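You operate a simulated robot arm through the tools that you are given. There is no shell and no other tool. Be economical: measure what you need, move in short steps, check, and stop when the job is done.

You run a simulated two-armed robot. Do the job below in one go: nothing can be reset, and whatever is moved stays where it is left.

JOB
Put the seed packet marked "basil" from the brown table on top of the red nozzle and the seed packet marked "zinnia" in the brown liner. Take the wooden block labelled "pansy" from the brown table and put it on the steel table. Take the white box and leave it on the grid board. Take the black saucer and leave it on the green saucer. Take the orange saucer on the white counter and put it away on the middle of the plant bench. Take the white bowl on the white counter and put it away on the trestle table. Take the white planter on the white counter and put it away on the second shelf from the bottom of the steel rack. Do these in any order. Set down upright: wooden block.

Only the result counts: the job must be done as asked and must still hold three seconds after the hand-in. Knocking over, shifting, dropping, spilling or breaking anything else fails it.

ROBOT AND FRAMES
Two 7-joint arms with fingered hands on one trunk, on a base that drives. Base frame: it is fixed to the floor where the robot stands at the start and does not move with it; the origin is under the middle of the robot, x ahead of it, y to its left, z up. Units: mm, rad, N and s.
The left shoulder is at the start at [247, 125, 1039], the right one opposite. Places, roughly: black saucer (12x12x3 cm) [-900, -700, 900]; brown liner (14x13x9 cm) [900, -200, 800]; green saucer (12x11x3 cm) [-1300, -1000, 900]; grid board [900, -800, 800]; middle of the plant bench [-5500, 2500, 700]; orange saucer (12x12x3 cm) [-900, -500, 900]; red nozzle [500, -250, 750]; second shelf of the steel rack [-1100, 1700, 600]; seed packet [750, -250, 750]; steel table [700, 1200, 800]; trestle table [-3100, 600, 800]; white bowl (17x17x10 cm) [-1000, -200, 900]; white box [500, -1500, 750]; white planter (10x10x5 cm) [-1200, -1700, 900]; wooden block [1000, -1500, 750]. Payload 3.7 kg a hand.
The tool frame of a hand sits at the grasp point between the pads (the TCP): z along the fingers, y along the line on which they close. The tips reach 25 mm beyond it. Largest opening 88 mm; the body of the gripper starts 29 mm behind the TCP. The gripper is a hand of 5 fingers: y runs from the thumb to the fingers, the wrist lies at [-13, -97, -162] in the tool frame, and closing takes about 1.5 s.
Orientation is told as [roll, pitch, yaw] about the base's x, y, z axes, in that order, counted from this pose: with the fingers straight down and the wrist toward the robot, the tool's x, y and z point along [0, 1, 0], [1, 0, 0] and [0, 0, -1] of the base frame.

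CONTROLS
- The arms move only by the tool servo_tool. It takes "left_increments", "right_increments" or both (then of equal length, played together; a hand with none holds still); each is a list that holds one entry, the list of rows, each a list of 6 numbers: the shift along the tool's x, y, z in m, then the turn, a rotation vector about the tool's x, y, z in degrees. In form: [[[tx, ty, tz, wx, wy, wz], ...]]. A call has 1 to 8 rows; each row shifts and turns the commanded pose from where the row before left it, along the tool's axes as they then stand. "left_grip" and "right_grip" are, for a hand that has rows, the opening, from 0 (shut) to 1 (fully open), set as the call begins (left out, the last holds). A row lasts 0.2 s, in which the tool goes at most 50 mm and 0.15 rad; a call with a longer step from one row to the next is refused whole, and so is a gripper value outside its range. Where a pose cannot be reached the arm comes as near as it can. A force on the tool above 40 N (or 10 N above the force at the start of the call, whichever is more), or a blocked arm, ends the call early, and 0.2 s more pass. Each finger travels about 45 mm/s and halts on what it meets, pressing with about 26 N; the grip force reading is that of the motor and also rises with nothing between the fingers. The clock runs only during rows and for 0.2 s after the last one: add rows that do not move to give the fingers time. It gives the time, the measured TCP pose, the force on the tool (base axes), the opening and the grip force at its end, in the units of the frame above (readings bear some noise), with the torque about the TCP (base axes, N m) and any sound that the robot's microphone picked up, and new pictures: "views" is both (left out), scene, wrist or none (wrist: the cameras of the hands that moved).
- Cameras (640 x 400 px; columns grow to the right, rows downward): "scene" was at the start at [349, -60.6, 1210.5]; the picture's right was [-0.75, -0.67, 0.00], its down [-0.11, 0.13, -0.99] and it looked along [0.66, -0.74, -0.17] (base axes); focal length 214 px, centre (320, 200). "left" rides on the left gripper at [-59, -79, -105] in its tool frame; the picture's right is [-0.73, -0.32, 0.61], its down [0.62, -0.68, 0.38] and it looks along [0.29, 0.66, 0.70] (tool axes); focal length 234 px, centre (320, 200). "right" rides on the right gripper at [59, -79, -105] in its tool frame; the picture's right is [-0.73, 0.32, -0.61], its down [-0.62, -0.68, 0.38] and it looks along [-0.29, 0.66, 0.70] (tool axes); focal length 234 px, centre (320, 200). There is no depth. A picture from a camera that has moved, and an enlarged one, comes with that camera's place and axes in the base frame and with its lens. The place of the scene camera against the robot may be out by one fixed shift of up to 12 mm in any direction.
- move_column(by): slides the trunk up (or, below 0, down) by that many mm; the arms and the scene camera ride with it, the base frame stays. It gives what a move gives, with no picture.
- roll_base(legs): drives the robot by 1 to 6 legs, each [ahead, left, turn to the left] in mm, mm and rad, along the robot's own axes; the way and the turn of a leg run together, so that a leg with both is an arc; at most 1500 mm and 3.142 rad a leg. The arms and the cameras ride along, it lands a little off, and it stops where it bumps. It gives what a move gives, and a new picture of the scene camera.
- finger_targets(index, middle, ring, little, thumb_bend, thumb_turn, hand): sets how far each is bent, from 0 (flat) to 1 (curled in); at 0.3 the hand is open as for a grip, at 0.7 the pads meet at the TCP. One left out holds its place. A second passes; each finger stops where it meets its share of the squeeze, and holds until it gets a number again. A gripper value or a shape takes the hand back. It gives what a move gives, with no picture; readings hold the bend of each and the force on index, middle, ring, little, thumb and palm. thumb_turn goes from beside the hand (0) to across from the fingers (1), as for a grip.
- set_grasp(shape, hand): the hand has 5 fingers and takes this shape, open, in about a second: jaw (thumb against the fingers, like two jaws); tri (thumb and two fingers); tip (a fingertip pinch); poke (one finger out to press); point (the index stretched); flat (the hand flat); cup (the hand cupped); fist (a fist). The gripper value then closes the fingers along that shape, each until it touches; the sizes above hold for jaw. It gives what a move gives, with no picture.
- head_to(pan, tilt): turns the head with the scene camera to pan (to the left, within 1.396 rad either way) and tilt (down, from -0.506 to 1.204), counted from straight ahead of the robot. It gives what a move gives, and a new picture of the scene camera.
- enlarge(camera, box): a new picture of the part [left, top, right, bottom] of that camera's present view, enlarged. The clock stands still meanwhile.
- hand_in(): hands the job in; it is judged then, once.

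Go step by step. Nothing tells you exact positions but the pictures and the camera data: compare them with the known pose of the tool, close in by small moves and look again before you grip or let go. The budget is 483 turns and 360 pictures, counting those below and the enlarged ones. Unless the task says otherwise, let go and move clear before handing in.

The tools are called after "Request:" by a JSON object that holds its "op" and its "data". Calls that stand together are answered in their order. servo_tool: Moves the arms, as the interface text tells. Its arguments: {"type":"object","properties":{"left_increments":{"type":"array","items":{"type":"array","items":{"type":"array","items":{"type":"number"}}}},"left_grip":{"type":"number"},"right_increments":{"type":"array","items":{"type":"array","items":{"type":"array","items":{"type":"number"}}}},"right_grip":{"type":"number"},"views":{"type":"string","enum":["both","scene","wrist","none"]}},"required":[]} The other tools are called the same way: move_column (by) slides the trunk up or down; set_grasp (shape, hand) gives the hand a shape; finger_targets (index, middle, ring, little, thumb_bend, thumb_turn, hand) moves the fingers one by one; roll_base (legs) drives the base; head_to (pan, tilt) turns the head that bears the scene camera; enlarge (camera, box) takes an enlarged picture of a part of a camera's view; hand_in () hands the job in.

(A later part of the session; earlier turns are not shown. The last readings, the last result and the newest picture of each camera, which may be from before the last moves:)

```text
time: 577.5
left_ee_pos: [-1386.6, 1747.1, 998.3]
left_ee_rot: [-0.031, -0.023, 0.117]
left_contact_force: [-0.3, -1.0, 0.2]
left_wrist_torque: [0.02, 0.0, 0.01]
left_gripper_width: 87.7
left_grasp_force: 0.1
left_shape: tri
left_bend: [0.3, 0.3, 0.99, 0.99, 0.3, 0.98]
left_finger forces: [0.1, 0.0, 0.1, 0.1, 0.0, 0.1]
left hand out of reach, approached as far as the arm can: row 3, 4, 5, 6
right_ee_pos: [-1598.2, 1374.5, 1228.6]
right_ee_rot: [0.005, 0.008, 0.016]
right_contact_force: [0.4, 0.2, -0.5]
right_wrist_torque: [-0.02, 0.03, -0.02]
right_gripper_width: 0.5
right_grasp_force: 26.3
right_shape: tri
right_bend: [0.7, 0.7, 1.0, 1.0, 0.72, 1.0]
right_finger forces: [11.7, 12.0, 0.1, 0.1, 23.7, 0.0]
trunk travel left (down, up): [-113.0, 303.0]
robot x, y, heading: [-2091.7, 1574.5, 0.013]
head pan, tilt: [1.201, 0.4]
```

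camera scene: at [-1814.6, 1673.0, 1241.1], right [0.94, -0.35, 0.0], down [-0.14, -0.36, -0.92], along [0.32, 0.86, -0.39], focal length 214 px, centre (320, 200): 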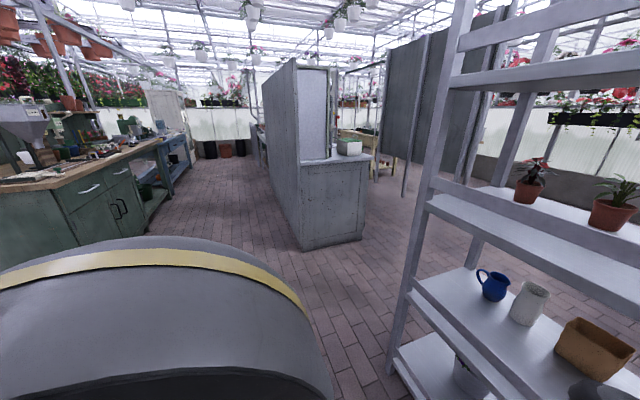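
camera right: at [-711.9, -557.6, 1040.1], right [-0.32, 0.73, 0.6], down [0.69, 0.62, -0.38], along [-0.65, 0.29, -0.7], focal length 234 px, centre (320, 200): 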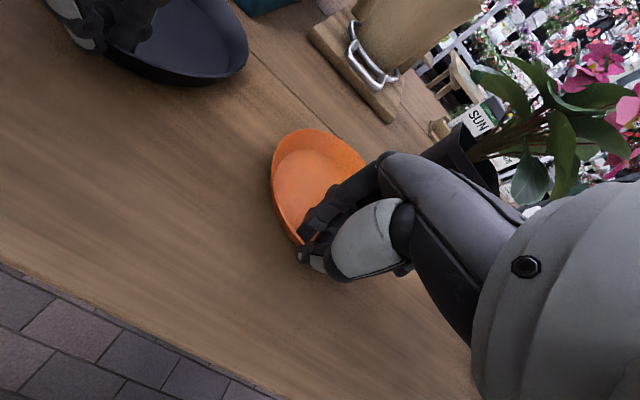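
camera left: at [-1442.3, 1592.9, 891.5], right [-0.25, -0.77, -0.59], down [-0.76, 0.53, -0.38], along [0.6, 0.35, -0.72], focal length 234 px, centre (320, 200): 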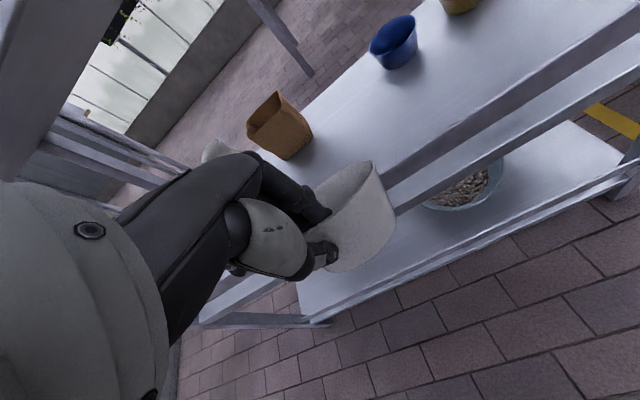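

Request:
{"op": "roll_base", "data": {"legs": [[-330, 0, 0], [0, 0, 2.9]]}}

Request:
{"op": "head_to", "data": {"pan": 0.0, "tilt": 0.35}}

```text
time: 586.5
left_ee_pos: [-3153.3, 1564.3, 998.5]
left_ee_rot: [-0.034, -0.022, 3.029]
left_contact_force: [0.5, 0.3, -0.3]
left_wrist_torque: [-0.01, 0.01, -0.04]
left_gripper_width: 87.6
left_grasp_force: 0.0
left_shape: tri
left_bend: [0.3, 0.3, 0.99, 0.99, 0.3, 0.98]
left_finger forces: [0.1, 0.1, 0.0, 0.1, 0.1, 0.1]
right_ee_pos: [-2860.6, 1876.2, 1228.1]
right_ee_rot: [0.004, 0.006, 2.927]
right_contact_force: [0.5, -1.0, 0.5]
right_wrist_torque: [-0.02, -0.01, -0.03]
right_gripper_width: 0.7
right_grasp_force: 26.2
right_shape: tri
right_bend: [0.7, 0.7, 1.0, 1.0, 0.72, 1.0]
right_finger forces: [11.5, 11.7, 0.0, 0.0, 22.9, 0.0]
trunk travel left (down, up): [-113.0, 303.0]
robot x, y, heading: [-2425.1, 1569.3, 2.926]
head pan, tilt: [1.201, 0.4]
camera scene: at [-2717.9, 1552.8, 1241.1], right [-0.83, 0.55, 0.0], down [0.22, 0.32, -0.92], along [-0.51, -0.77, -0.39], focal length 214 px, centre (320, 200)
```

scene: 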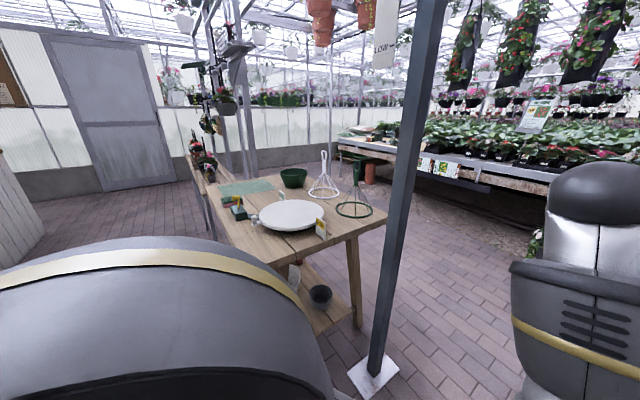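

```text
time: 587.9
left_ee_pos: [-3152.5, 1562.9, 998.2]
left_ee_rot: [-0.032, -0.023, 3.03]
left_contact_force: [0.1, -0.4, -0.1]
left_wrist_torque: [-0.02, 0.04, -0.01]
left_gripper_width: 87.5
left_grasp_force: 0.0
left_shape: tri
left_bend: [0.3, 0.3, 0.99, 0.99, 0.3, 0.98]
left_finger forces: [0.0, 0.0, 0.0, 0.1, 0.0, 0.0]
right_ee_pos: [-2861.0, 1876.3, 1229.0]
right_ee_rot: [0.002, 0.006, 2.927]
right_contact_force: [0.1, -0.1, 0.0]
right_wrist_torque: [0.01, 0.02, -0.01]
right_gripper_width: 0.4
right_grasp_force: 25.6
right_shape: tri
right_bend: [0.7, 0.7, 1.0, 1.0, 0.72, 1.0]
right_finger forces: [11.4, 11.6, 0.0, 0.0, 22.9, 0.1]
trunk travel left (down, up): [-113.0, 303.0]
robot x, y, heading: [-2419.7, 1570.3, 2.924]
head pan, tilt: [0.0, 0.351]
camera scene: at [-2757.6, 1649.9, 1245.6], right [0.21, 0.98, 0.0], down [0.34, -0.07, -0.94], along [-0.92, 0.2, -0.34], focal length 214 px, centre (320, 200)
```

scene: 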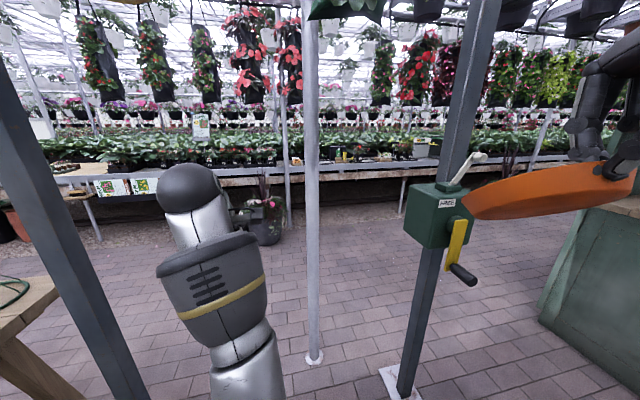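

I can see the trestle table and the plant bench; there are posts to pass between. I'll straighten up, tuck the right hand in a little and drive through the gap at y≈1480 toward the plant bench.

Request:
{"op": "servo_tool", "data": {"right_increments": [[[0.03, 0.01, 0, 0, 0, 0], [0.03, 0.01, 0, 0, 0, 0]]], "views": "none"}}

Request:
{"op": "roll_base", "data": {"legs": [[0, 0, 0.217], [0, 88, 0], [600, 0, 0]]}}

```text
time: 588.5
left_ee_pos: [-3153.0, 1563.6, 998.0]
left_ee_rot: [-0.03, -0.023, 3.028]
left_contact_force: [0.1, 0.2, -0.1]
left_wrist_torque: [0.01, 0.01, 0.0]
left_gripper_width: 87.8
left_grasp_force: 0.0
left_shape: tri
left_bend: [0.3, 0.3, 0.99, 0.99, 0.3, 0.98]
left_finger forces: [0.0, 0.0, 0.0, 0.0, 0.0, 0.0]
right_ee_pos: [-2893.2, 1820.5, 1226.9]
right_ee_rot: [0.006, 0.008, 2.927]
right_contact_force: [-0.5, 0.2, -0.5]
right_wrist_torque: [0.0, -0.05, -0.02]
right_gripper_width: 0.7
right_grasp_force: 25.8
right_shape: tri
right_bend: [0.7, 0.7, 1.0, 1.0, 0.72, 1.0]
right_finger forces: [11.4, 11.7, 0.1, 0.0, 23.0, 0.0]
trunk travel left (down, up): [-113.0, 303.0]
robot x, y, heading: [-2423.9, 1566.8, 2.926]
head pan, tilt: [0.0, 0.351]
```

```text
time: 593.8
left_ee_pos: [-3733.4, 1301.3, 999.5]
left_ee_rot: [-0.031, -0.024, -3.026]
left_contact_force: [0.7, -1.0, 0.0]
left_wrist_torque: [-0.01, -0.02, 0.0]
left_gripper_width: 87.7
left_grasp_force: 0.0
left_shape: tri
left_bend: [0.3, 0.3, 0.99, 0.99, 0.3, 0.98]
left_finger forces: [0.0, 0.0, 0.0, 0.1, 0.0, 0.0]
right_ee_pos: [-3540.5, 1612.4, 1226.9]
right_ee_rot: [0.004, 0.007, -3.129]
right_contact_force: [-0.1, -0.2, 0.1]
right_wrist_torque: [0.02, -0.03, 0.0]
right_gripper_width: 0.9
right_grasp_force: 25.8
right_shape: tri
right_bend: [0.7, 0.7, 1.0, 1.0, 0.72, 1.0]
right_finger forces: [11.4, 11.8, 0.0, 0.0, 23.1, 0.0]
trunk travel left (down, up): [-113.0, 303.0]
robot x, y, heading: [-3027.0, 1471.7, -3.127]
head pan, tilt: [0.0, 0.351]
camera scene: at [-3366.9, 1475.7, 1245.5], right [-0.01, 1.0, 0.0], down [0.34, 0.0, -0.94], along [-0.94, -0.01, -0.34], focal length 214 px, centre (320, 200)
```

scene: 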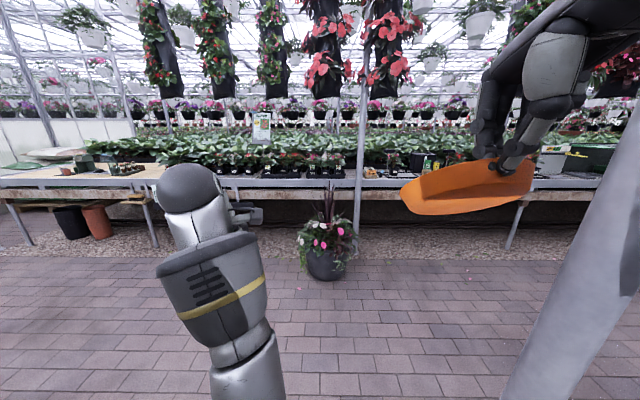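

Request:
{"op": "roll_base", "data": {"legs": [[970, 0, -0.015], [0, -1000, 0]]}}

```text
time: 595.9
left_ee_pos: [-3941.9, 1299.2, 1004.1]
left_ee_rot: [-0.038, -0.027, -3.037]
left_contact_force: [-0.6, -0.2, -0.1]
left_wrist_torque: [0.02, 0.04, -0.01]
left_gripper_width: 87.7
left_grasp_force: 0.1
left_shape: tri
left_bend: [0.3, 0.3, 0.99, 0.99, 0.3, 0.98]
left_finger forces: [0.0, 0.0, 0.0, 0.0, 0.0, 0.1]
right_ee_pos: [-3729.0, 1596.7, 1245.6]
right_ee_rot: [-0.024, -0.053, -3.113]
right_contact_force: [-0.2, 0.9, -0.8]
right_wrist_torque: [0.02, 0.01, 0.02]
right_gripper_width: 0.7
right_grasp_force: 26.2
right_shape: tri
right_bend: [0.7, 0.7, 1.0, 1.0, 0.73, 1.0]
right_finger forces: [11.7, 12.3, 0.0, 0.0, 24.0, 0.0]
trunk travel left (down, up): [-113.0, 303.0]
robot x, y, heading: [-3246.7, 1467.0, -3.14]
head pan, tilt: [0.0, 0.351]
stopped in leg 1: the robot was blocked; the commanded pose is now the measured one
camera scene: at [-3570.3, 1468.2, 1249.7], right [0.0, 1.0, 0.01], down [0.33, 0.01, -0.94], along [-0.94, 0.0, -0.33], focal length 214 px, centre (320, 200)
```

scene: 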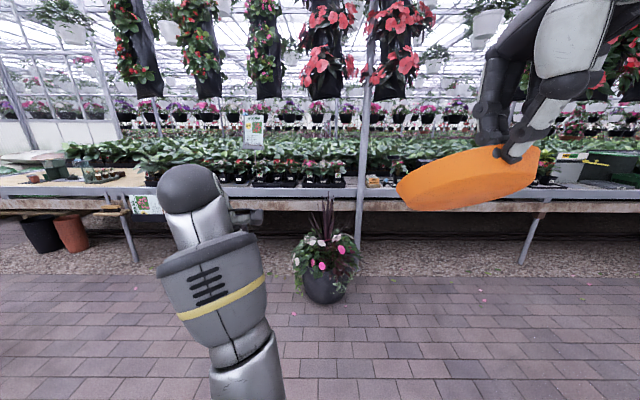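

Blocked by a post near the right elbow. I'll back up, extend the right arm forward to bring the elbow in, shift slightly left and retry.

Request:
{"op": "roll_base", "data": {"legs": [[-90, 0, 0], [0, 25, 0]]}}

Request:
{"op": "servo_tool", "data": {"right_increments": [[[0.01, 0.035, 0.02, -3, 0, 0], [0.01, 0.035, 0.02, 0, 0, 0], [0.01, 0.035, 0.02, 0, 0, 0], [0.01, 0.035, 0.02, 0, 0, 0]]], "views": "none"}}

Request:
{"op": "head_to", "data": {"pan": -0.8, "tilt": 0.7}}

```text
time: 597.5
left_ee_pos: [-3865.1, 1276.8, 996.8]
left_ee_rot: [-0.03, -0.017, -3.033]
left_contact_force: [0.2, 0.2, -0.7]
left_wrist_torque: [0.0, -0.01, -0.02]
left_gripper_width: 87.6
left_grasp_force: 0.2
left_shape: tri
left_bend: [0.3, 0.3, 0.99, 0.99, 0.3, 0.98]
left_finger forces: [0.0, 0.0, 0.0, 0.1, 0.0, 0.0]
right_ee_pos: [-3659.5, 1579.2, 1236.4]
right_ee_rot: [-0.013, -0.027, -3.117]
right_contact_force: [0.0, 0.0, 0.4]
right_wrist_torque: [0.01, 0.0, 0.04]
right_gripper_width: 0.4
right_grasp_force: 26.2
right_shape: tri
right_bend: [0.7, 0.7, 1.0, 1.0, 0.73, 1.0]
right_finger forces: [11.7, 12.3, 0.1, 0.1, 24.0, 0.1]
trunk travel left (down, up): [-113.0, 303.0]
robot x, y, heading: [-3156.5, 1439.8, -3.136]
head pan, tilt: [0.0, 0.351]
camera scene: at [-3497.3, 1449.3, 1245.8], right [0.0, 1.0, 0.0], down [0.34, 0.0, -0.94], along [-0.94, 0.0, -0.34], focal length 214 px, centre (320, 200)
```

scene: 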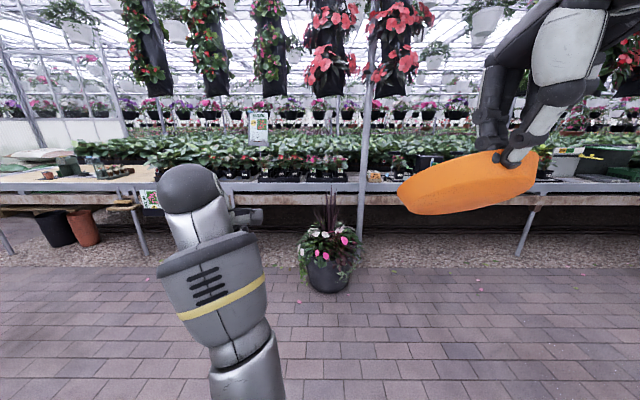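

```text
time: 598.7
left_ee_pos: [-3848.9, 1276.3, 1009.8]
left_ee_rot: [-0.037, -0.035, -3.038]
left_contact_force: [0.7, -0.6, 0.4]
left_wrist_torque: [0.02, -0.01, -0.01]
left_gripper_width: 87.7
left_grasp_force: 0.1
left_shape: tri
left_bend: [0.3, 0.3, 0.99, 0.99, 0.3, 0.98]
left_finger forces: [0.0, 0.1, 0.1, 0.0, 0.1, 0.0]
right_ee_pos: [-3777.5, 1529.6, 1188.4]
right_ee_rot: [-0.023, -0.129, -3.112]
right_contact_force: [-0.5, 0.6, -1.2]
right_wrist_torque: [-0.04, -0.06, -0.01]
right_gripper_width: 0.4
right_grasp_force: 25.7
right_shape: tri
right_bend: [0.7, 0.7, 1.0, 1.0, 0.73, 1.0]
right_finger forces: [11.7, 12.5, 0.0, 0.1, 24.0, 0.0]
trunk travel left (down, up): [-113.0, 303.0]
robot x, y, heading: [-3154.7, 1438.5, 3.142]
head pan, tilt: [0.0, 0.351]
stopped in row 4 (right hand): the arm was blocked; the commanded pose is now the measured one
```

```text
time: 599.8
left_ee_pos: [-3848.3, 1274.0, 1008.7]
left_ee_rot: [-0.04, -0.038, -3.035]
left_contact_force: [0.9, 0.6, -0.5]
left_wrist_torque: [0.01, -0.05, 0.01]
left_gripper_width: 87.8
left_grasp_force: 0.0
left_shape: tri
left_bend: [0.3, 0.3, 0.99, 0.99, 0.3, 0.98]
left_finger forces: [0.0, 0.1, 0.0, 0.0, 0.1, 0.1]
right_ee_pos: [-3776.0, 1528.3, 1187.7]
right_ee_rot: [-0.021, -0.128, -3.111]
right_contact_force: [0.0, 0.4, -0.3]
right_wrist_torque: [0.01, 0.0, -0.01]
right_gripper_width: 0.8
right_grasp_force: 26.4
right_shape: tri
right_bend: [0.7, 0.7, 1.0, 1.0, 0.73, 1.0]
right_finger forces: [11.7, 12.4, 0.0, 0.0, 24.1, 0.0]
trunk travel left (down, up): [-113.0, 303.0]
robot x, y, heading: [-3154.4, 1441.7, -3.139]
head pan, tilt: [-0.799, 0.7]
camera scene: at [-3442.1, 1504.3, 1220.3], right [0.72, 0.7, -0.01], down [0.44, -0.46, -0.78], along [-0.55, 0.55, -0.63], focal length 214 px, centre (320, 200)
```

scene: 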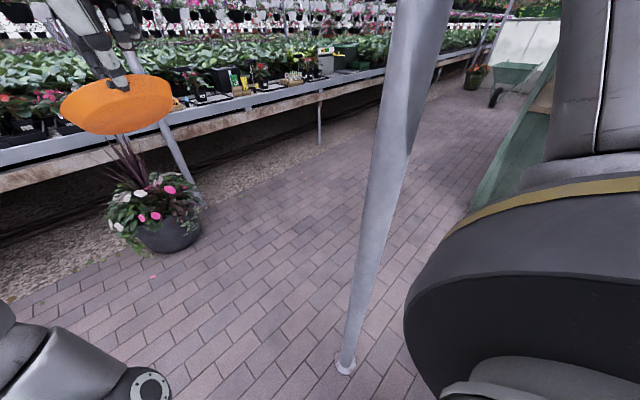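

Request:
{"op": "roll_base", "data": {"legs": [[0, 10, 0], [850, 0, 0], [0, -900, 0]]}}

```text
time: 601.0
left_ee_pos: [-3855.5, 1269.7, 1003.4]
left_ee_rot: [-0.034, -0.029, -3.044]
left_contact_force: [0.4, -0.3, -0.9]
left_wrist_torque: [-0.01, -0.06, 0.0]
left_gripper_width: 87.7
left_grasp_force: 0.1
left_shape: tri
left_bend: [0.3, 0.3, 0.99, 0.99, 0.3, 0.98]
left_finger forces: [0.0, 0.0, 0.1, 0.0, 0.0, 0.0]
right_ee_pos: [-3781.2, 1526.5, 1187.7]
right_ee_rot: [-0.016, -0.13, -3.119]
right_contact_force: [0.5, -0.1, -0.6]
right_wrist_torque: [0.0, 0.0, 0.02]
right_gripper_width: 1.0
right_grasp_force: 26.0
right_shape: tri
right_bend: [0.7, 0.7, 1.0, 1.0, 0.73, 1.0]
right_finger forces: [11.7, 12.5, 0.0, 0.0, 24.1, 0.0]
trunk travel left (down, up): [-113.0, 303.0]
robot x, y, heading: [-3154.3, 1433.0, 3.135]
head pan, tilt: [-0.799, 0.7]
stopped in leg 2: the robot was blocked; the commanded pose is now the measured one
camera scene: at [-3449.1, 1498.6, 1217.7], right [0.72, 0.69, -0.01], down [0.44, -0.46, -0.77], along [-0.54, 0.55, -0.64], focal length 214 px, centre (320, 200)
```

scene: 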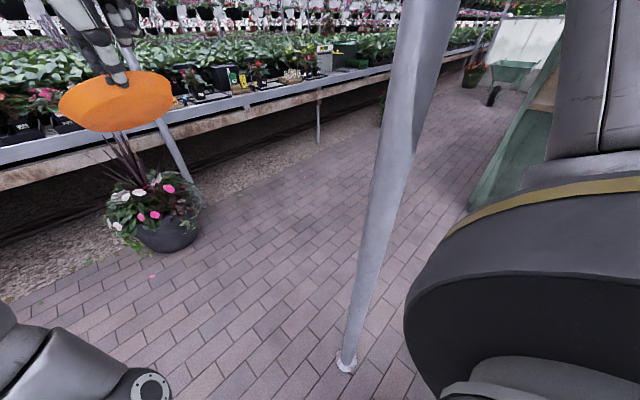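

The left elbow is against the other post. I'll back out, raise the trunk and re-tuck the left arm in open space.

Request:
{"op": "roll_base", "data": {"legs": [[-480, 0, 0]]}}

Request:
{"op": "move_column", "data": {"by": 120}}

Request:
{"op": "servo_tool", "data": {"left_increments": [[[-0.02, 0, -0.02, 0, 0, 0], [-0.03, 0, -0.03, 0, 0, 0], [-0.03, -0.01, -0.03, 0, 0, 0], [-0.03, -0.02, -0.02, 0, 0, 0], [-0.02, -0.03, -0.02, 0, 0, 0], [0, -0.03, 0, 0, 0, 0]]], "views": "none"}}

```text
time: 603.9
left_ee_pos: [-3384.2, 1271.3, 997.1]
left_ee_rot: [-0.03, -0.018, -3.042]
left_contact_force: [0.0, 0.4, 0.7]
left_wrist_torque: [0.01, 0.01, 0.0]
left_gripper_width: 87.7
left_grasp_force: 0.1
left_shape: tri
left_bend: [0.3, 0.3, 0.99, 0.99, 0.3, 0.98]
left_finger forces: [0.0, 0.0, 0.0, 0.0, 0.0, 0.0]
right_ee_pos: [-3313.4, 1529.0, 1175.0]
right_ee_rot: [-0.013, -0.112, -3.122]
right_contact_force: [0.5, 0.5, 0.8]
right_wrist_torque: [0.04, 0.01, 0.01]
right_gripper_width: 0.6
right_grasp_force: 26.7
right_shape: tri
right_bend: [0.7, 0.7, 1.0, 1.0, 0.73, 1.0]
right_finger forces: [11.7, 12.4, 0.0, 0.0, 24.0, 0.0]
trunk travel left (down, up): [-113.0, 303.0]
robot x, y, heading: [-2675.8, 1432.0, 3.131]
head pan, tilt: [-0.799, 0.7]
camera scene: at [-2980.5, 1500.7, 1214.3], right [0.72, 0.69, 0.0], down [0.45, -0.46, -0.77], along [-0.53, 0.55, -0.64], focal length 214 px, centre (320, 200)
```

scene: 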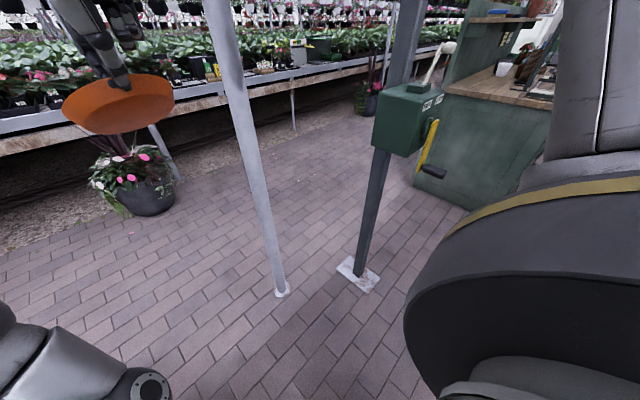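

```text
time: 605.4
left_ee_pos: [-3386.3, 1271.8, 1114.4]
left_ee_rot: [-0.032, -0.014, -3.041]
left_contact_force: [0.0, -0.6, 0.7]
left_wrist_torque: [0.01, 0.04, 0.02]
left_gripper_width: 87.7
left_grasp_force: 0.1
left_shape: tri
left_bend: [0.3, 0.3, 0.99, 0.99, 0.3, 0.98]
left_finger forces: [0.0, 0.1, 0.1, 0.0, 0.1, 0.0]
right_ee_pos: [-3315.5, 1529.4, 1294.9]
right_ee_rot: [-0.014, -0.108, -3.12]
right_contact_force: [-0.2, -0.5, -0.8]
right_wrist_torque: [-0.01, 0.02, -0.01]
right_gripper_width: 0.4
right_grasp_force: 25.8
right_shape: tri
right_bend: [0.7, 0.7, 1.0, 1.0, 0.73, 1.0]
right_finger forces: [11.7, 12.3, 0.0, 0.0, 24.0, 0.0]
trunk travel left (down, up): [-233.0, 183.0]
robot x, y, heading: [-2677.3, 1423.7, 3.139]
head pan, tilt: [-0.799, 0.7]
```

```text
time: 606.8
left_ee_pos: [-3343.2, 1405.2, 1225.8]
left_ee_rot: [-0.028, -0.021, -3.041]
left_contact_force: [1.3, 0.1, -0.6]
left_wrist_torque: [0.01, 0.0, 0.02]
left_gripper_width: 87.9
left_grasp_force: 0.0
left_shape: tri
left_bend: [0.3, 0.3, 0.99, 0.99, 0.3, 0.98]
left_finger forces: [0.0, 0.0, 0.0, 0.0, 0.0, 0.0]
left hand out of reach, approached as far as the arm can: row 5, 6
right_ee_pos: [-3312.0, 1529.4, 1297.6]
right_ee_rot: [-0.011, -0.114, -3.121]
right_contact_force: [0.9, -0.7, -0.7]
right_wrist_torque: [0.01, -0.01, 0.01]
right_gripper_width: 0.7
right_grasp_force: 25.9
right_shape: tri
right_bend: [0.7, 0.7, 1.0, 1.0, 0.73, 1.0]
right_finger forces: [11.8, 12.3, 0.1, 0.0, 23.9, 0.0]
trunk travel left (down, up): [-233.0, 183.0]
robot x, y, heading: [-2673.6, 1425.9, 3.137]
head pan, tilt: [-0.799, 0.7]
```

A wider gap exists at y≈2680 (between the winch post and the green workbench). Taking that.

Request:
{"op": "roll_base", "data": {"legs": [[0, -1240, 0.004], [1330, 0, 0]]}}

```text
time: 611.6
left_ee_pos: [-3342.6, 1817.3, 1225.6]
left_ee_rot: [-0.027, -0.019, -3.039]
left_contact_force: [-0.2, -0.4, -0.1]
left_wrist_torque: [-0.03, 0.02, 0.03]
left_gripper_width: 87.8
left_grasp_force: 0.0
left_shape: tri
left_bend: [0.3, 0.3, 0.99, 0.99, 0.3, 0.98]
left_finger forces: [0.1, 0.0, 0.0, 0.0, 0.1, 0.0]
right_ee_pos: [-3310.8, 1942.2, 1296.0]
right_ee_rot: [-0.012, -0.11, -3.117]
right_contact_force: [-0.8, 0.0, 0.8]
right_wrist_torque: [0.0, -0.04, 0.03]
right_gripper_width: 0.5
right_grasp_force: 26.4
right_shape: tri
right_bend: [0.7, 0.7, 1.0, 1.0, 0.73, 1.0]
right_finger forces: [11.8, 12.4, 0.0, 0.1, 24.1, 0.0]
trunk travel left (down, up): [-233.0, 183.0]
robot x, y, heading: [-2674.2, 1841.9, 3.141]
head pan, tilt: [-0.799, 0.7]
stopped in leg 1: the robot was blocked; the commanded pose is now the measured one
camera scene: at [-2849.1, 1914.2, 1349.2], right [0.72, 0.69, 0.0], down [0.45, -0.46, -0.76], along [-0.53, 0.55, -0.64], focal length 214 px, centre (320, 200)
```

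scene: 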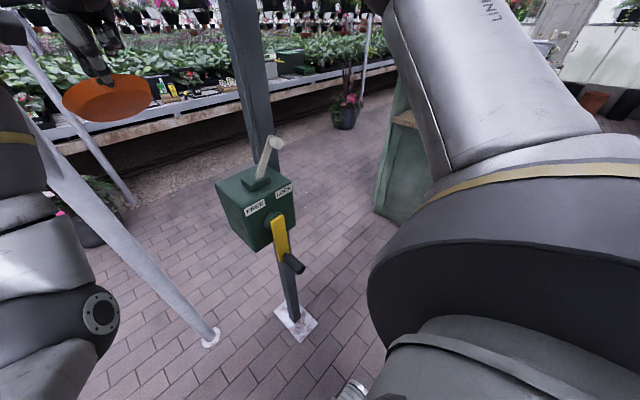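

Request:
{"op": "enlarge", "data": {"camera": "scene", "box": [280, 280, 440, 400]}}

Request:
{"op": "head_to", "data": {"pan": -1.35, "tilt": 0.75}}

```text
3.33 times, centred on (360, 340) of scene
camera zoom: at [-2849.1, 1914.2, 1349.2], right [0.72, 0.69, 0.0], down [0.45, -0.46, -0.76], along [-0.53, 0.55, -0.64], focal length 715 px, centre (187, -267)
```

zoom: 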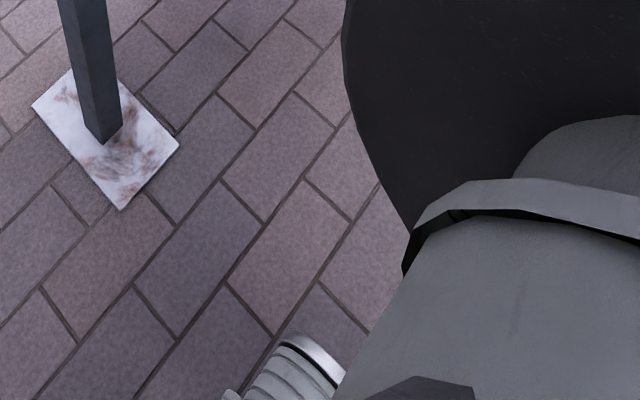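

```text
time: 612.6
left_ee_pos: [-3342.7, 1816.3, 1224.6]
left_ee_rot: [-0.029, -0.016, -3.041]
left_contact_force: [0.0, -0.1, -0.2]
left_wrist_torque: [-0.01, 0.01, -0.01]
left_gripper_width: 87.7
left_grasp_force: 0.0
left_shape: tri
left_bend: [0.3, 0.3, 0.99, 0.99, 0.3, 0.98]
left_finger forces: [0.0, 0.0, 0.0, 0.1, 0.0, 0.1]
right_ee_pos: [-3311.9, 1938.7, 1295.5]
right_ee_rot: [-0.013, -0.111, -3.118]
right_contact_force: [-0.5, 0.1, -0.2]
right_wrist_torque: [0.0, 0.0, 0.0]
right_gripper_width: 0.6
right_grasp_force: 25.8
right_shape: tri
right_bend: [0.7, 0.7, 1.0, 1.0, 0.73, 1.0]
right_finger forces: [11.7, 12.4, 0.0, 0.0, 24.0, 0.0]
trunk travel left (down, up): [-233.0, 183.0]
robot x, y, heading: [-2673.9, 1843.6, 3.134]
head pan, tilt: [-1.349, 0.75]
camera scene: at [-2809.4, 1932.2, 1344.7], right [0.98, 0.22, 0.0], down [0.15, -0.67, -0.73], along [-0.16, 0.71, -0.68], focal length 214 px, centre (320, 200)
```

scene: 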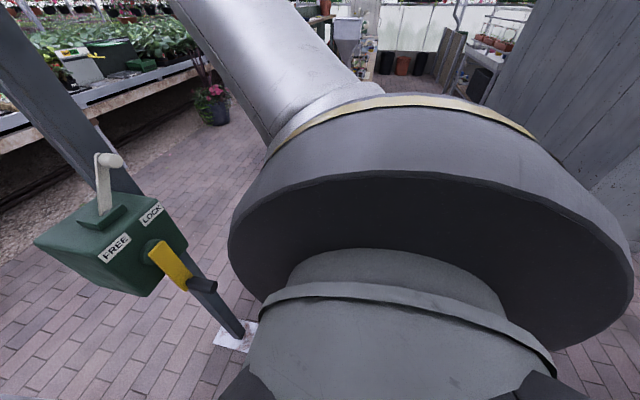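

The right arm is near the winch post; I'll retreat, go further back, pass it at y≈2740 and then go forward.

Request:
{"op": "roll_base", "data": {"legs": [[0, 80, 0], [-380, 0, 0], [0, -980, 0], [1000, 0, 0], [600, 0, 0]]}}

```text
time: 632.1
left_ee_pos: [-4557.9, 2706.6, 1223.5]
left_ee_rot: [-0.029, -0.017, -3.026]
left_contact_force: [-0.6, 0.4, -0.2]
left_wrist_torque: [0.01, -0.01, 0.02]
left_gripper_width: 87.7
left_grasp_force: 0.1
left_shape: tri
left_bend: [0.3, 0.3, 0.99, 0.99, 0.3, 0.98]
left_finger forces: [0.0, 0.0, 0.0, 0.0, 0.0, 0.0]
right_ee_pos: [-4530.1, 2832.0, 1296.0]
right_ee_rot: [-0.015, -0.112, -3.103]
right_contact_force: [-0.1, -1.2, -0.8]
right_wrist_torque: [-0.03, -0.05, 0.0]
right_gripper_width: 0.4
right_grasp_force: 26.2
right_shape: tri
right_bend: [0.7, 0.7, 1.0, 1.0, 0.73, 1.0]
right_finger forces: [11.6, 12.5, 0.1, 0.0, 24.1, 0.0]
trunk travel left (down, up): [-233.0, 183.0]
robot x, y, heading: [-3887.7, 2743.1, -3.128]
head pan, tilt: [-1.349, 0.75]
camera scene: at [-4026.1, 2831.3, 1344.7], right [0.97, 0.23, 0.0], down [0.16, -0.66, -0.73], along [-0.17, 0.71, -0.68], focal length 214 px, centre (320, 200)
```

scene: 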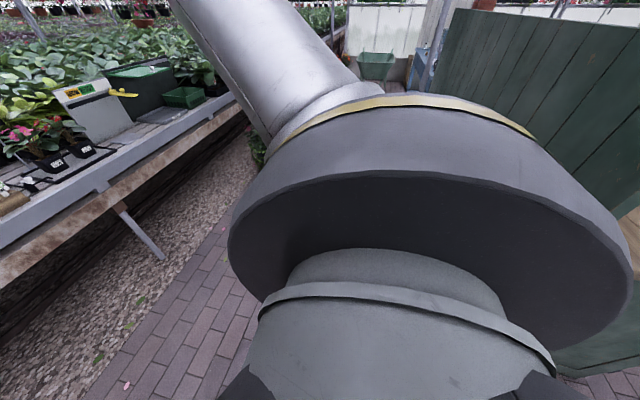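

Through. Looking at the bench ahead.

Request:
{"op": "head_to", "data": {"pan": 0.1, "tilt": 0.5}}

```text
time: 633.7
left_ee_pos: [-4558.0, 2706.8, 1225.3]
left_ee_rot: [-0.031, -0.018, -3.025]
left_contact_force: [0.4, 1.0, -0.2]
left_wrist_torque: [-0.03, 0.02, 0.02]
left_gripper_width: 87.7
left_grasp_force: 0.0
left_shape: tri
left_bend: [0.3, 0.3, 0.99, 0.99, 0.3, 0.98]
left_finger forces: [0.0, 0.1, 0.0, 0.0, 0.1, 0.0]
right_ee_pos: [-4527.9, 2831.3, 1295.1]
right_ee_rot: [-0.015, -0.112, -3.104]
right_contact_force: [0.1, -0.1, 0.2]
right_wrist_torque: [0.04, 0.01, 0.02]
right_gripper_width: 0.6
right_grasp_force: 26.4
right_shape: tri
right_bend: [0.7, 0.7, 1.0, 1.0, 0.73, 1.0]
right_finger forces: [11.7, 12.5, 0.0, 0.0, 24.1, 0.0]
trunk travel left (down, up): [-233.0, 183.0]
robot x, y, heading: [-3885.0, 2739.2, -3.129]
head pan, tilt: [0.099, 0.499]
camera scene: at [-4097.3, 2740.7, 1366.7], right [-0.11, 0.99, 0.0], down [0.48, 0.05, -0.88], along [-0.87, -0.1, -0.48], focal length 214 px, centre (320, 200)
```

scene: 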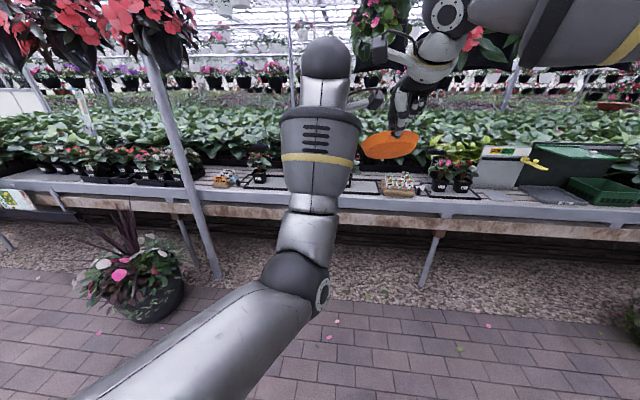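

Request:
{"op": "roll_base", "data": {"legs": [[0, 280, -0.012], [560, 0, 0]]}}

Request:
{"op": "servo_tool", "data": {"left_increments": [[[0.04, 0, 0, 0, 0, 0], [0.04, 0, 0, 0, 0, 0], [0.04, 0, 0, 0, 0, 0], [0.04, 0, 0, 0, 0, 0], [0.04, 0, 0, 0, 0, 0]]], "right_increments": [[[0.0, 0, 0.03, -3, 0, 0], [0, 0, 0.03, 0, 0, 0], [0, 0, 0.03, 0, 0, 0], [0, 0, 0.03, 0, 0, 0], [0, 0, 0.03, 0, 0, 0]]], "views": "scene"}}

Request:
{"op": "enlarge", "data": {"camera": "scene", "box": [160, 100, 480, 280]}}

```text
time: 639.6
left_ee_pos: [-5117.3, 2432.6, 1223.7]
left_ee_rot: [-0.03, -0.016, -3.04]
left_contact_force: [-0.3, -0.8, 0.2]
left_wrist_torque: [0.0, -0.03, 0.0]
left_gripper_width: 87.7
left_grasp_force: 0.1
left_shape: tri
left_bend: [0.3, 0.3, 0.99, 0.99, 0.3, 0.98]
left_finger forces: [0.0, 0.1, 0.1, 0.1, 0.1, 0.1]
right_ee_pos: [-5085.9, 2557.1, 1295.6]
right_ee_rot: [-0.014, -0.111, -3.116]
right_contact_force: [0.1, -0.4, -0.6]
right_wrist_torque: [0.02, -0.03, 0.02]
right_gripper_width: 0.6
right_grasp_force: 25.8
right_shape: tri
right_bend: [0.7, 0.7, 1.0, 1.0, 0.73, 1.0]
right_finger forces: [11.7, 12.5, 0.1, 0.0, 24.0, 0.1]
trunk travel left (down, up): [-233.0, 183.0]
robot x, y, heading: [-4447.4, 2461.7, 3.137]
head pan, tilt: [0.099, 0.499]
camera scene: at [-4656.5, 2459.7, 1366.7], right [-0.1, 1.0, 0.0], down [0.48, 0.05, -0.88], along [-0.87, -0.08, -0.48], focal length 214 px, centre (320, 200)
```

scene: 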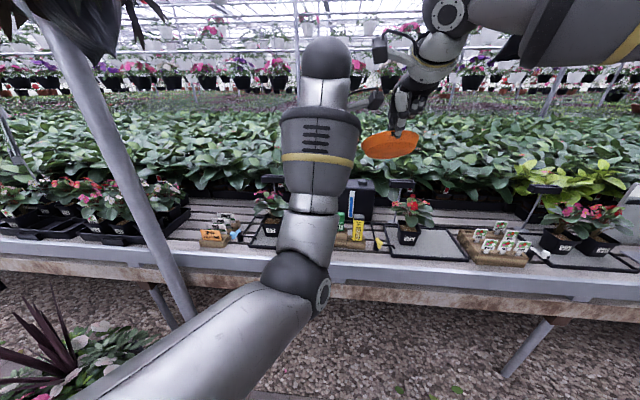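

```text
time: 640.8
left_ee_pos: [-5096.9, 2231.6, 1219.5]
left_ee_rot: [-0.029, -0.017, -3.04]
left_contact_force: [-0.4, 0.2, 0.0]
left_wrist_torque: [0.01, 0.01, -0.01]
left_gripper_width: 87.9
left_grasp_force: 0.0
left_shape: tri
left_bend: [0.3, 0.3, 0.99, 0.99, 0.3, 0.98]
left_finger forces: [0.0, 0.0, 0.1, 0.1, 0.0, 0.0]
right_ee_pos: [-5108.0, 2558.1, 1146.0]
right_ee_rot: [-0.014, -0.161, -3.116]
right_contact_force: [0.6, -0.7, 0.2]
right_wrist_torque: [0.03, -0.03, -0.02]
right_gripper_width: 0.3
right_grasp_force: 26.3
right_shape: tri
right_bend: [0.7, 0.7, 1.0, 1.0, 0.73, 1.0]
right_finger forces: [11.7, 12.6, 0.0, 0.0, 24.1, 0.0]
trunk travel left (down, up): [-233.0, 183.0]
robot x, y, heading: [-4443.4, 2459.1, 3.139]
head pan, tilt: [0.099, 0.499]
camera scene: at [-4657.2, 2459.1, 1366.4], right [-0.1, 1.0, 0.0], down [0.48, 0.05, -0.88], along [-0.87, -0.08, -0.48], focal length 214 px, centre (320, 200)
```

scene: 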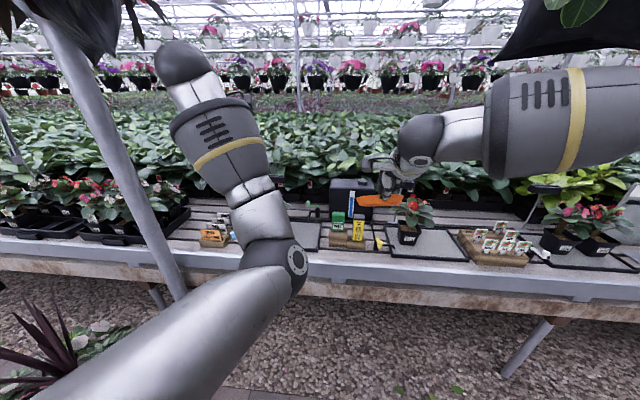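

```text
2.00 times, centred on (320, 190) of scene
camera zoom: at [-4657.2, 2459.1, 1366.4], right [-0.1, 1.0, 0.0], down [0.48, 0.05, -0.88], along [-0.87, -0.08, -0.48], focal length 429 px, centre (320, 220)
```

zoom: 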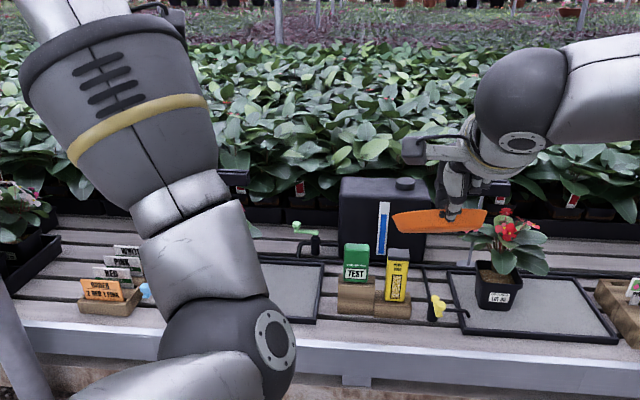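

Request:
{"op": "roll_base", "data": {"legs": [[0, 150, 0], [370, 0, 0]]}}

Request:
{"op": "move_column", "data": {"by": -90}}

Request:
{"op": "servo_tool", "data": {"right_increments": [[[0.0, 0, 0.02, 0, 0, 0], [0.01, 0, 0.02, 0, 0, 0]]], "views": "wrist"}}

```text
time: 644.6
left_ee_pos: [-5459.4, 2097.1, 1219.0]
left_ee_rot: [-0.03, -0.016, -3.046]
left_contact_force: [-0.1, -0.1, -0.3]
left_wrist_torque: [0.04, -0.03, -0.02]
left_gripper_width: 87.7
left_grasp_force: 0.0
left_shape: tri
left_bend: [0.3, 0.3, 0.99, 0.99, 0.3, 0.98]
left_finger forces: [0.0, 0.1, 0.0, 0.0, 0.1, 0.0]
right_ee_pos: [-5467.9, 2422.9, 1147.4]
right_ee_rot: [-0.014, -0.164, -3.121]
right_contact_force: [0.7, 0.0, -0.2]
right_wrist_torque: [0.01, -0.03, -0.02]
right_gripper_width: 0.8
right_grasp_force: 26.5
right_shape: tri
right_bend: [0.7, 0.7, 1.0, 1.0, 0.73, 1.0]
right_finger forces: [11.6, 12.6, 0.1, 0.1, 24.1, 0.0]
trunk travel left (down, up): [-233.0, 183.0]
robot x, y, heading: [-4804.7, 2322.9, 3.132]
head pan, tilt: [0.099, 0.499]
camera scene: at [-5017.4, 2321.2, 1366.7], right [-0.09, 1.0, 0.0], down [0.48, 0.04, -0.88], along [-0.87, -0.08, -0.48], focal length 214 px, centre (320, 200)
```

scene: 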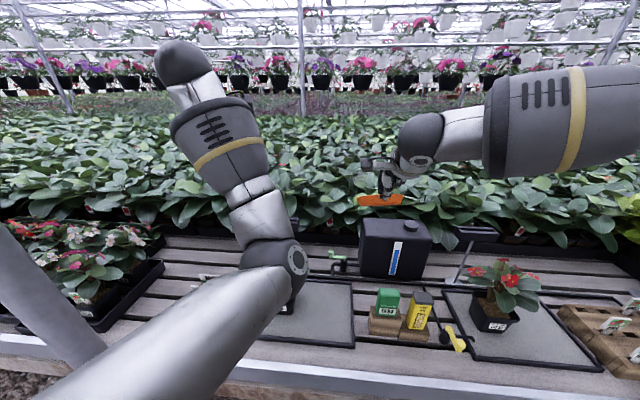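

```text
time: 645.9
left_ee_pos: [-5507.2, 2096.7, 1009.3]
left_ee_rot: [-0.004, 0.204, -3.043]
left_contact_force: [0.4, -0.4, 0.5]
left_wrist_torque: [0.0, 0.04, 0.0]
left_gripper_width: 87.9
left_grasp_force: 0.1
left_shape: tri
left_bend: [0.3, 0.3, 0.99, 0.99, 0.3, 0.98]
left_finger forces: [0.0, 0.0, 0.0, 0.0, 0.0, 0.0]
right_ee_pos: [-5466.7, 2423.5, 1060.1]
right_ee_rot: [-0.013, -0.167, -3.124]
right_contact_force: [0.2, 0.1, -0.5]
right_wrist_torque: [-0.02, -0.03, 0.02]
right_gripper_width: 0.4
right_grasp_force: 25.8
right_shape: tri
right_bend: [0.7, 0.7, 1.0, 1.0, 0.73, 1.0]
right_finger forces: [11.5, 12.7, 0.1, 0.0, 23.9, 0.0]
trunk travel left (down, up): [-143.0, 273.0]
robot x, y, heading: [-4808.7, 2320.0, 3.131]
head pan, tilt: [0.099, 0.499]
```

```text
time: 646.5
left_ee_pos: [-5509.6, 2095.8, 1006.4]
left_ee_rot: [-0.004, 0.208, -3.043]
left_contact_force: [0.0, 0.3, 0.1]
left_wrist_torque: [0.05, -0.01, 0.01]
left_gripper_width: 87.9
left_grasp_force: 0.0
left_shape: tri
left_bend: [0.3, 0.3, 0.99, 0.99, 0.3, 0.98]
left_finger forces: [0.1, 0.0, 0.0, 0.0, 0.0, 0.1]
right_ee_pos: [-5475.2, 2409.8, 1017.7]
right_ee_rot: [-0.013, -0.161, -3.122]
right_contact_force: [0.4, 0.8, -0.2]
right_wrist_torque: [0.0, -0.03, -0.01]
right_gripper_width: 0.4
right_grasp_force: 26.2
right_shape: tri
right_bend: [0.7, 0.7, 1.0, 1.0, 0.73, 1.0]
right_finger forces: [11.6, 12.6, 0.0, 0.0, 24.0, 0.0]
trunk travel left (down, up): [-143.0, 273.0]
robot x, y, heading: [-4805.6, 2316.2, 3.136]
head pan, tilt: [0.099, 0.499]
camera right: at [-5379.5, 2352.4, 1107.3], right [-0.23, 0.71, 0.66], down [0.6, 0.64, -0.48], along [-0.77, 0.28, -0.58], focal length 234 px, centre (320, 200)
```

right: 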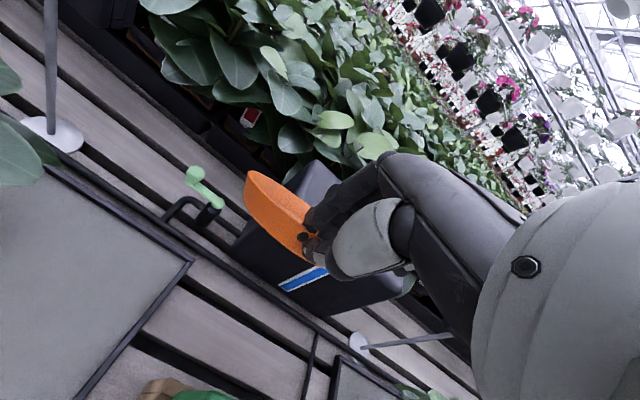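

The saucer droops ~25°, and there's a free spot on the grey mat near (-5462,2312). I'll raise the left hand, shift the right hand over and pitch it.

Request:
{"op": "servo_tool", "data": {"left_increments": [[[0, -0.03, -0.03, 0, 0, 0], [0, -0.03, -0.03, 0, 0, 0], [0, -0.03, -0.03, 0, 0, 0], [0, 0, 0, 0, 0, 0], [0, 0, 0, 0, 0, 0], [0, 0, 0, 0, 0, 0]]], "right_increments": [[[0.0327, -0.0227, -0.0037, 0, 0, 0], [0.0327, -0.0227, -0.0037, 0, 0, 0], [0.0327, -0.0227, -0.0037, 0, 0, 0], [0, 0, 0, -8.5, 0, 0], [0, 0, 0, -8.5, 0, 0], [0, 0, 0, 0, 0, 0]]], "views": "scene"}}

Request:
{"op": "enlarge", "data": {"camera": "right", "box": [0, 0, 640, 400]}}

```text
time: 647.6
left_ee_pos: [-5508.9, 2059.3, 1089.9]
left_ee_rot: [-0.002, 0.217, -3.04]
left_contact_force: [-0.4, 0.2, 0.0]
left_wrist_torque: [0.0, 0.0, -0.03]
left_gripper_width: 87.6
left_grasp_force: 0.1
left_shape: tri
left_bend: [0.3, 0.3, 0.99, 0.99, 0.3, 0.98]
left_finger forces: [0.0, 0.1, 0.1, 0.0, 0.1, 0.0]
left hand out of reach, approached as far as the arm can: row 1, 2, 3
right_ee_pos: [-5422.7, 2358.5, 1017.9]
right_ee_rot: [0.004, -0.34, -3.136]
right_contact_force: [2.4, 1.6, 0.8]
right_wrist_torque: [-0.2, -0.08, 0.29]
right_gripper_width: 0.6
right_grasp_force: 26.2
right_shape: tri
right_bend: [0.7, 0.7, 1.0, 1.0, 0.73, 1.0]
right_finger forces: [11.5, 13.0, 0.1, 0.0, 24.4, 0.0]
right hand out of reach, approached as far as the arm can: row 2, 3
trunk travel left (down, up): [-143.0, 273.0]
robot x, y, heading: [-4810.3, 2319.4, 3.133]
head pan, tilt: [0.099, 0.499]
stopped in row 5 (right hand): the force on the tool passed its limit at 53 N (the readings are from after the stop); the commanded pose is now the measured one
camera scene: at [-5114.1, 2322.2, 1267.1], right [-0.09, 1.0, 0.0], down [0.48, 0.04, -0.88], along [-0.87, -0.08, -0.48], focal length 214 px, centre (320, 200)
```

scene: 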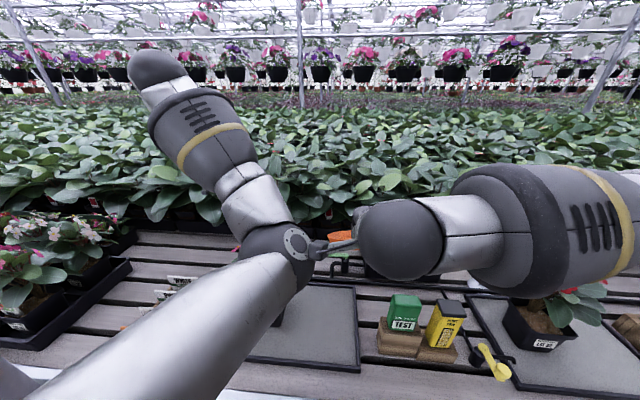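

```text
1.00 times, centred on (320, 200) of right (not enlarged: the box is as wide or as high as the picture)
camera zoom: at [-5313.1, 2299.1, 1090.4], right [-0.11, 0.73, 0.68], down [0.51, 0.63, -0.59], along [-0.85, 0.28, -0.44], focal length 234 px, centre (320, 200)
```

zoom: 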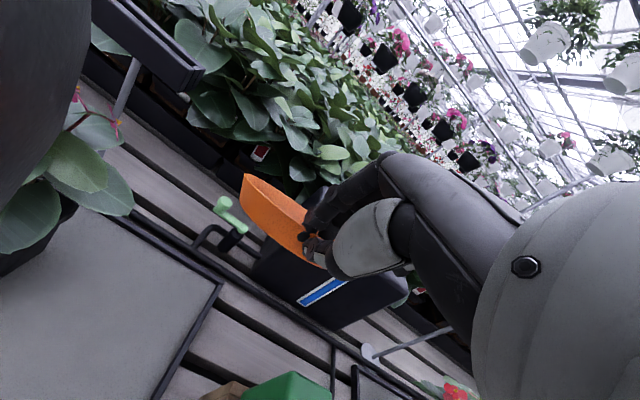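

Request:
{"op": "servo_tool", "data": {"right_increments": [[[-0.012, 0, 0, 0, 0, 0], [0, 0, 0, 0, 0, 0]]], "views": "none"}}

Request:
{"op": "roll_base", "data": {"legs": [[0, 55, 0]]}}

Request:
{"op": "servo_tool", "data": {"right_increments": [[[0, 0, 0.03, -6, 0, 0], [0, 0, 0.03, 0, 0, 0], [0, 0, 0.03, 0, 0, 0], [0, 0, 0.03, 0, 0, 0]]], "views": "wrist"}}

```text
time: 648.2
left_ee_pos: [-5508.4, 2058.2, 1091.4]
left_ee_rot: [-0.005, 0.215, -3.038]
left_contact_force: [0.3, -0.2, -0.3]
left_wrist_torque: [0.0, -0.02, 0.01]
left_gripper_width: 87.7
left_grasp_force: 0.1
left_shape: tri
left_bend: [0.3, 0.3, 0.99, 0.99, 0.3, 0.98]
left_finger forces: [0.0, 0.1, 0.0, 0.1, 0.0, 0.0]
right_ee_pos: [-5422.3, 2369.0, 1017.3]
right_ee_rot: [0.002, -0.342, -3.136]
right_contact_force: [0.0, -0.3, -0.7]
right_wrist_torque: [-0.01, -0.03, -0.02]
right_gripper_width: 0.8
right_grasp_force: 25.7
right_shape: tri
right_bend: [0.7, 0.7, 1.0, 1.0, 0.73, 1.0]
right_finger forces: [11.6, 12.8, 0.0, 0.1, 24.4, 0.0]
trunk travel left (down, up): [-143.0, 273.0]
robot x, y, heading: [-4806.4, 2317.3, 3.136]
head pan, tilt: [0.099, 0.499]
```

```text
time: 649.3
left_ee_pos: [-5510.1, 2003.3, 1092.0]
left_ee_rot: [-0.004, 0.216, -3.042]
left_contact_force: [0.9, 0.5, -0.1]
left_wrist_torque: [0.01, -0.02, 0.03]
left_gripper_width: 87.8
left_grasp_force: 0.2
left_shape: tri
left_bend: [0.3, 0.3, 0.99, 0.99, 0.3, 0.98]
left_finger forces: [0.1, 0.0, 0.0, 0.0, 0.0, 0.1]
right_ee_pos: [-5422.8, 2314.2, 1018.8]
right_ee_rot: [0.0, -0.343, -3.138]
right_contact_force: [-1.0, -0.2, -1.0]
right_wrist_torque: [0.01, -0.02, 0.02]
right_gripper_width: 0.5
right_grasp_force: 26.2
right_shape: tri
right_bend: [0.7, 0.7, 1.0, 1.0, 0.73, 1.0]
right_finger forces: [11.5, 13.0, 0.0, 0.0, 24.5, 0.1]
trunk travel left (down, up): [-143.0, 273.0]
robot x, y, heading: [-4809.8, 2261.9, 3.13]
head pan, tilt: [0.099, 0.499]
camera scene: at [-5113.9, 2266.3, 1267.5], right [-0.09, 1.0, 0.0], down [0.48, 0.04, -0.88], along [-0.87, -0.08, -0.48], focal length 214 px, centre (320, 200)
```

scene: 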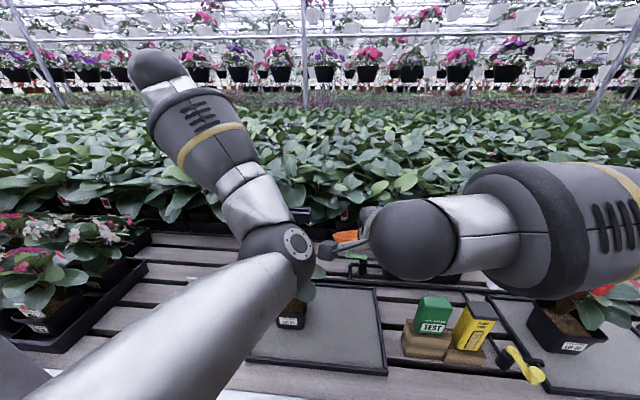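

```text
time: 649.7
left_ee_pos: [-5508.9, 2000.3, 1087.4]
left_ee_rot: [-0.001, 0.224, -3.035]
left_contact_force: [0.4, 0.2, 0.2]
left_wrist_torque: [0.01, 0.01, 0.0]
left_gripper_width: 87.6
left_grasp_force: 0.0
left_shape: tri
left_bend: [0.3, 0.3, 0.99, 0.99, 0.3, 0.98]
left_finger forces: [0.1, 0.0, 0.0, 0.0, 0.0, 0.1]
right_ee_pos: [-5430.7, 2310.8, 1012.8]
right_ee_rot: [0.024, -0.41, 3.139]
right_contact_force: [1.4, 3.5, 2.4]
right_wrist_torque: [-0.41, -0.24, 0.5]
right_gripper_width: 0.8
right_grasp_force: 26.6
right_shape: tri
right_bend: [0.7, 0.7, 1.0, 1.0, 0.73, 1.0]
right_finger forces: [11.7, 13.0, 0.1, 0.0, 24.7, 0.1]
trunk travel left (down, up): [-143.0, 273.0]
robot x, y, heading: [-4808.6, 2258.8, 3.131]
head pan, tilt: [0.099, 0.499]
stopped in row 1 (right hand): the force on the tool passed its limit at 75 N (the readings are from after the stop); the commanded pose is now the measured one
camera right: at [-5315.9, 2253.1, 1078.6], right [-0.06, 0.74, 0.67], down [0.47, 0.61, -0.64], along [-0.88, 0.28, -0.38], focal length 234 px, centre (320, 200)
```

right: 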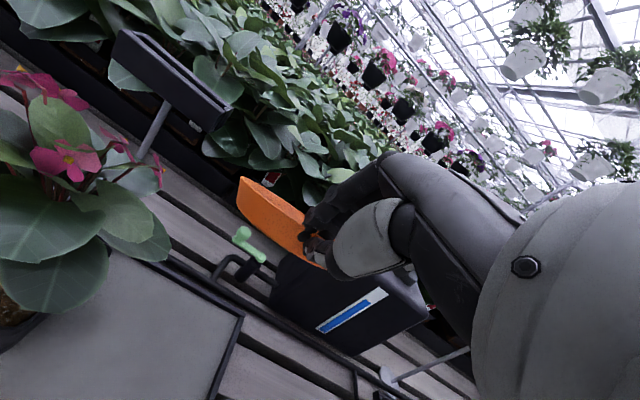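

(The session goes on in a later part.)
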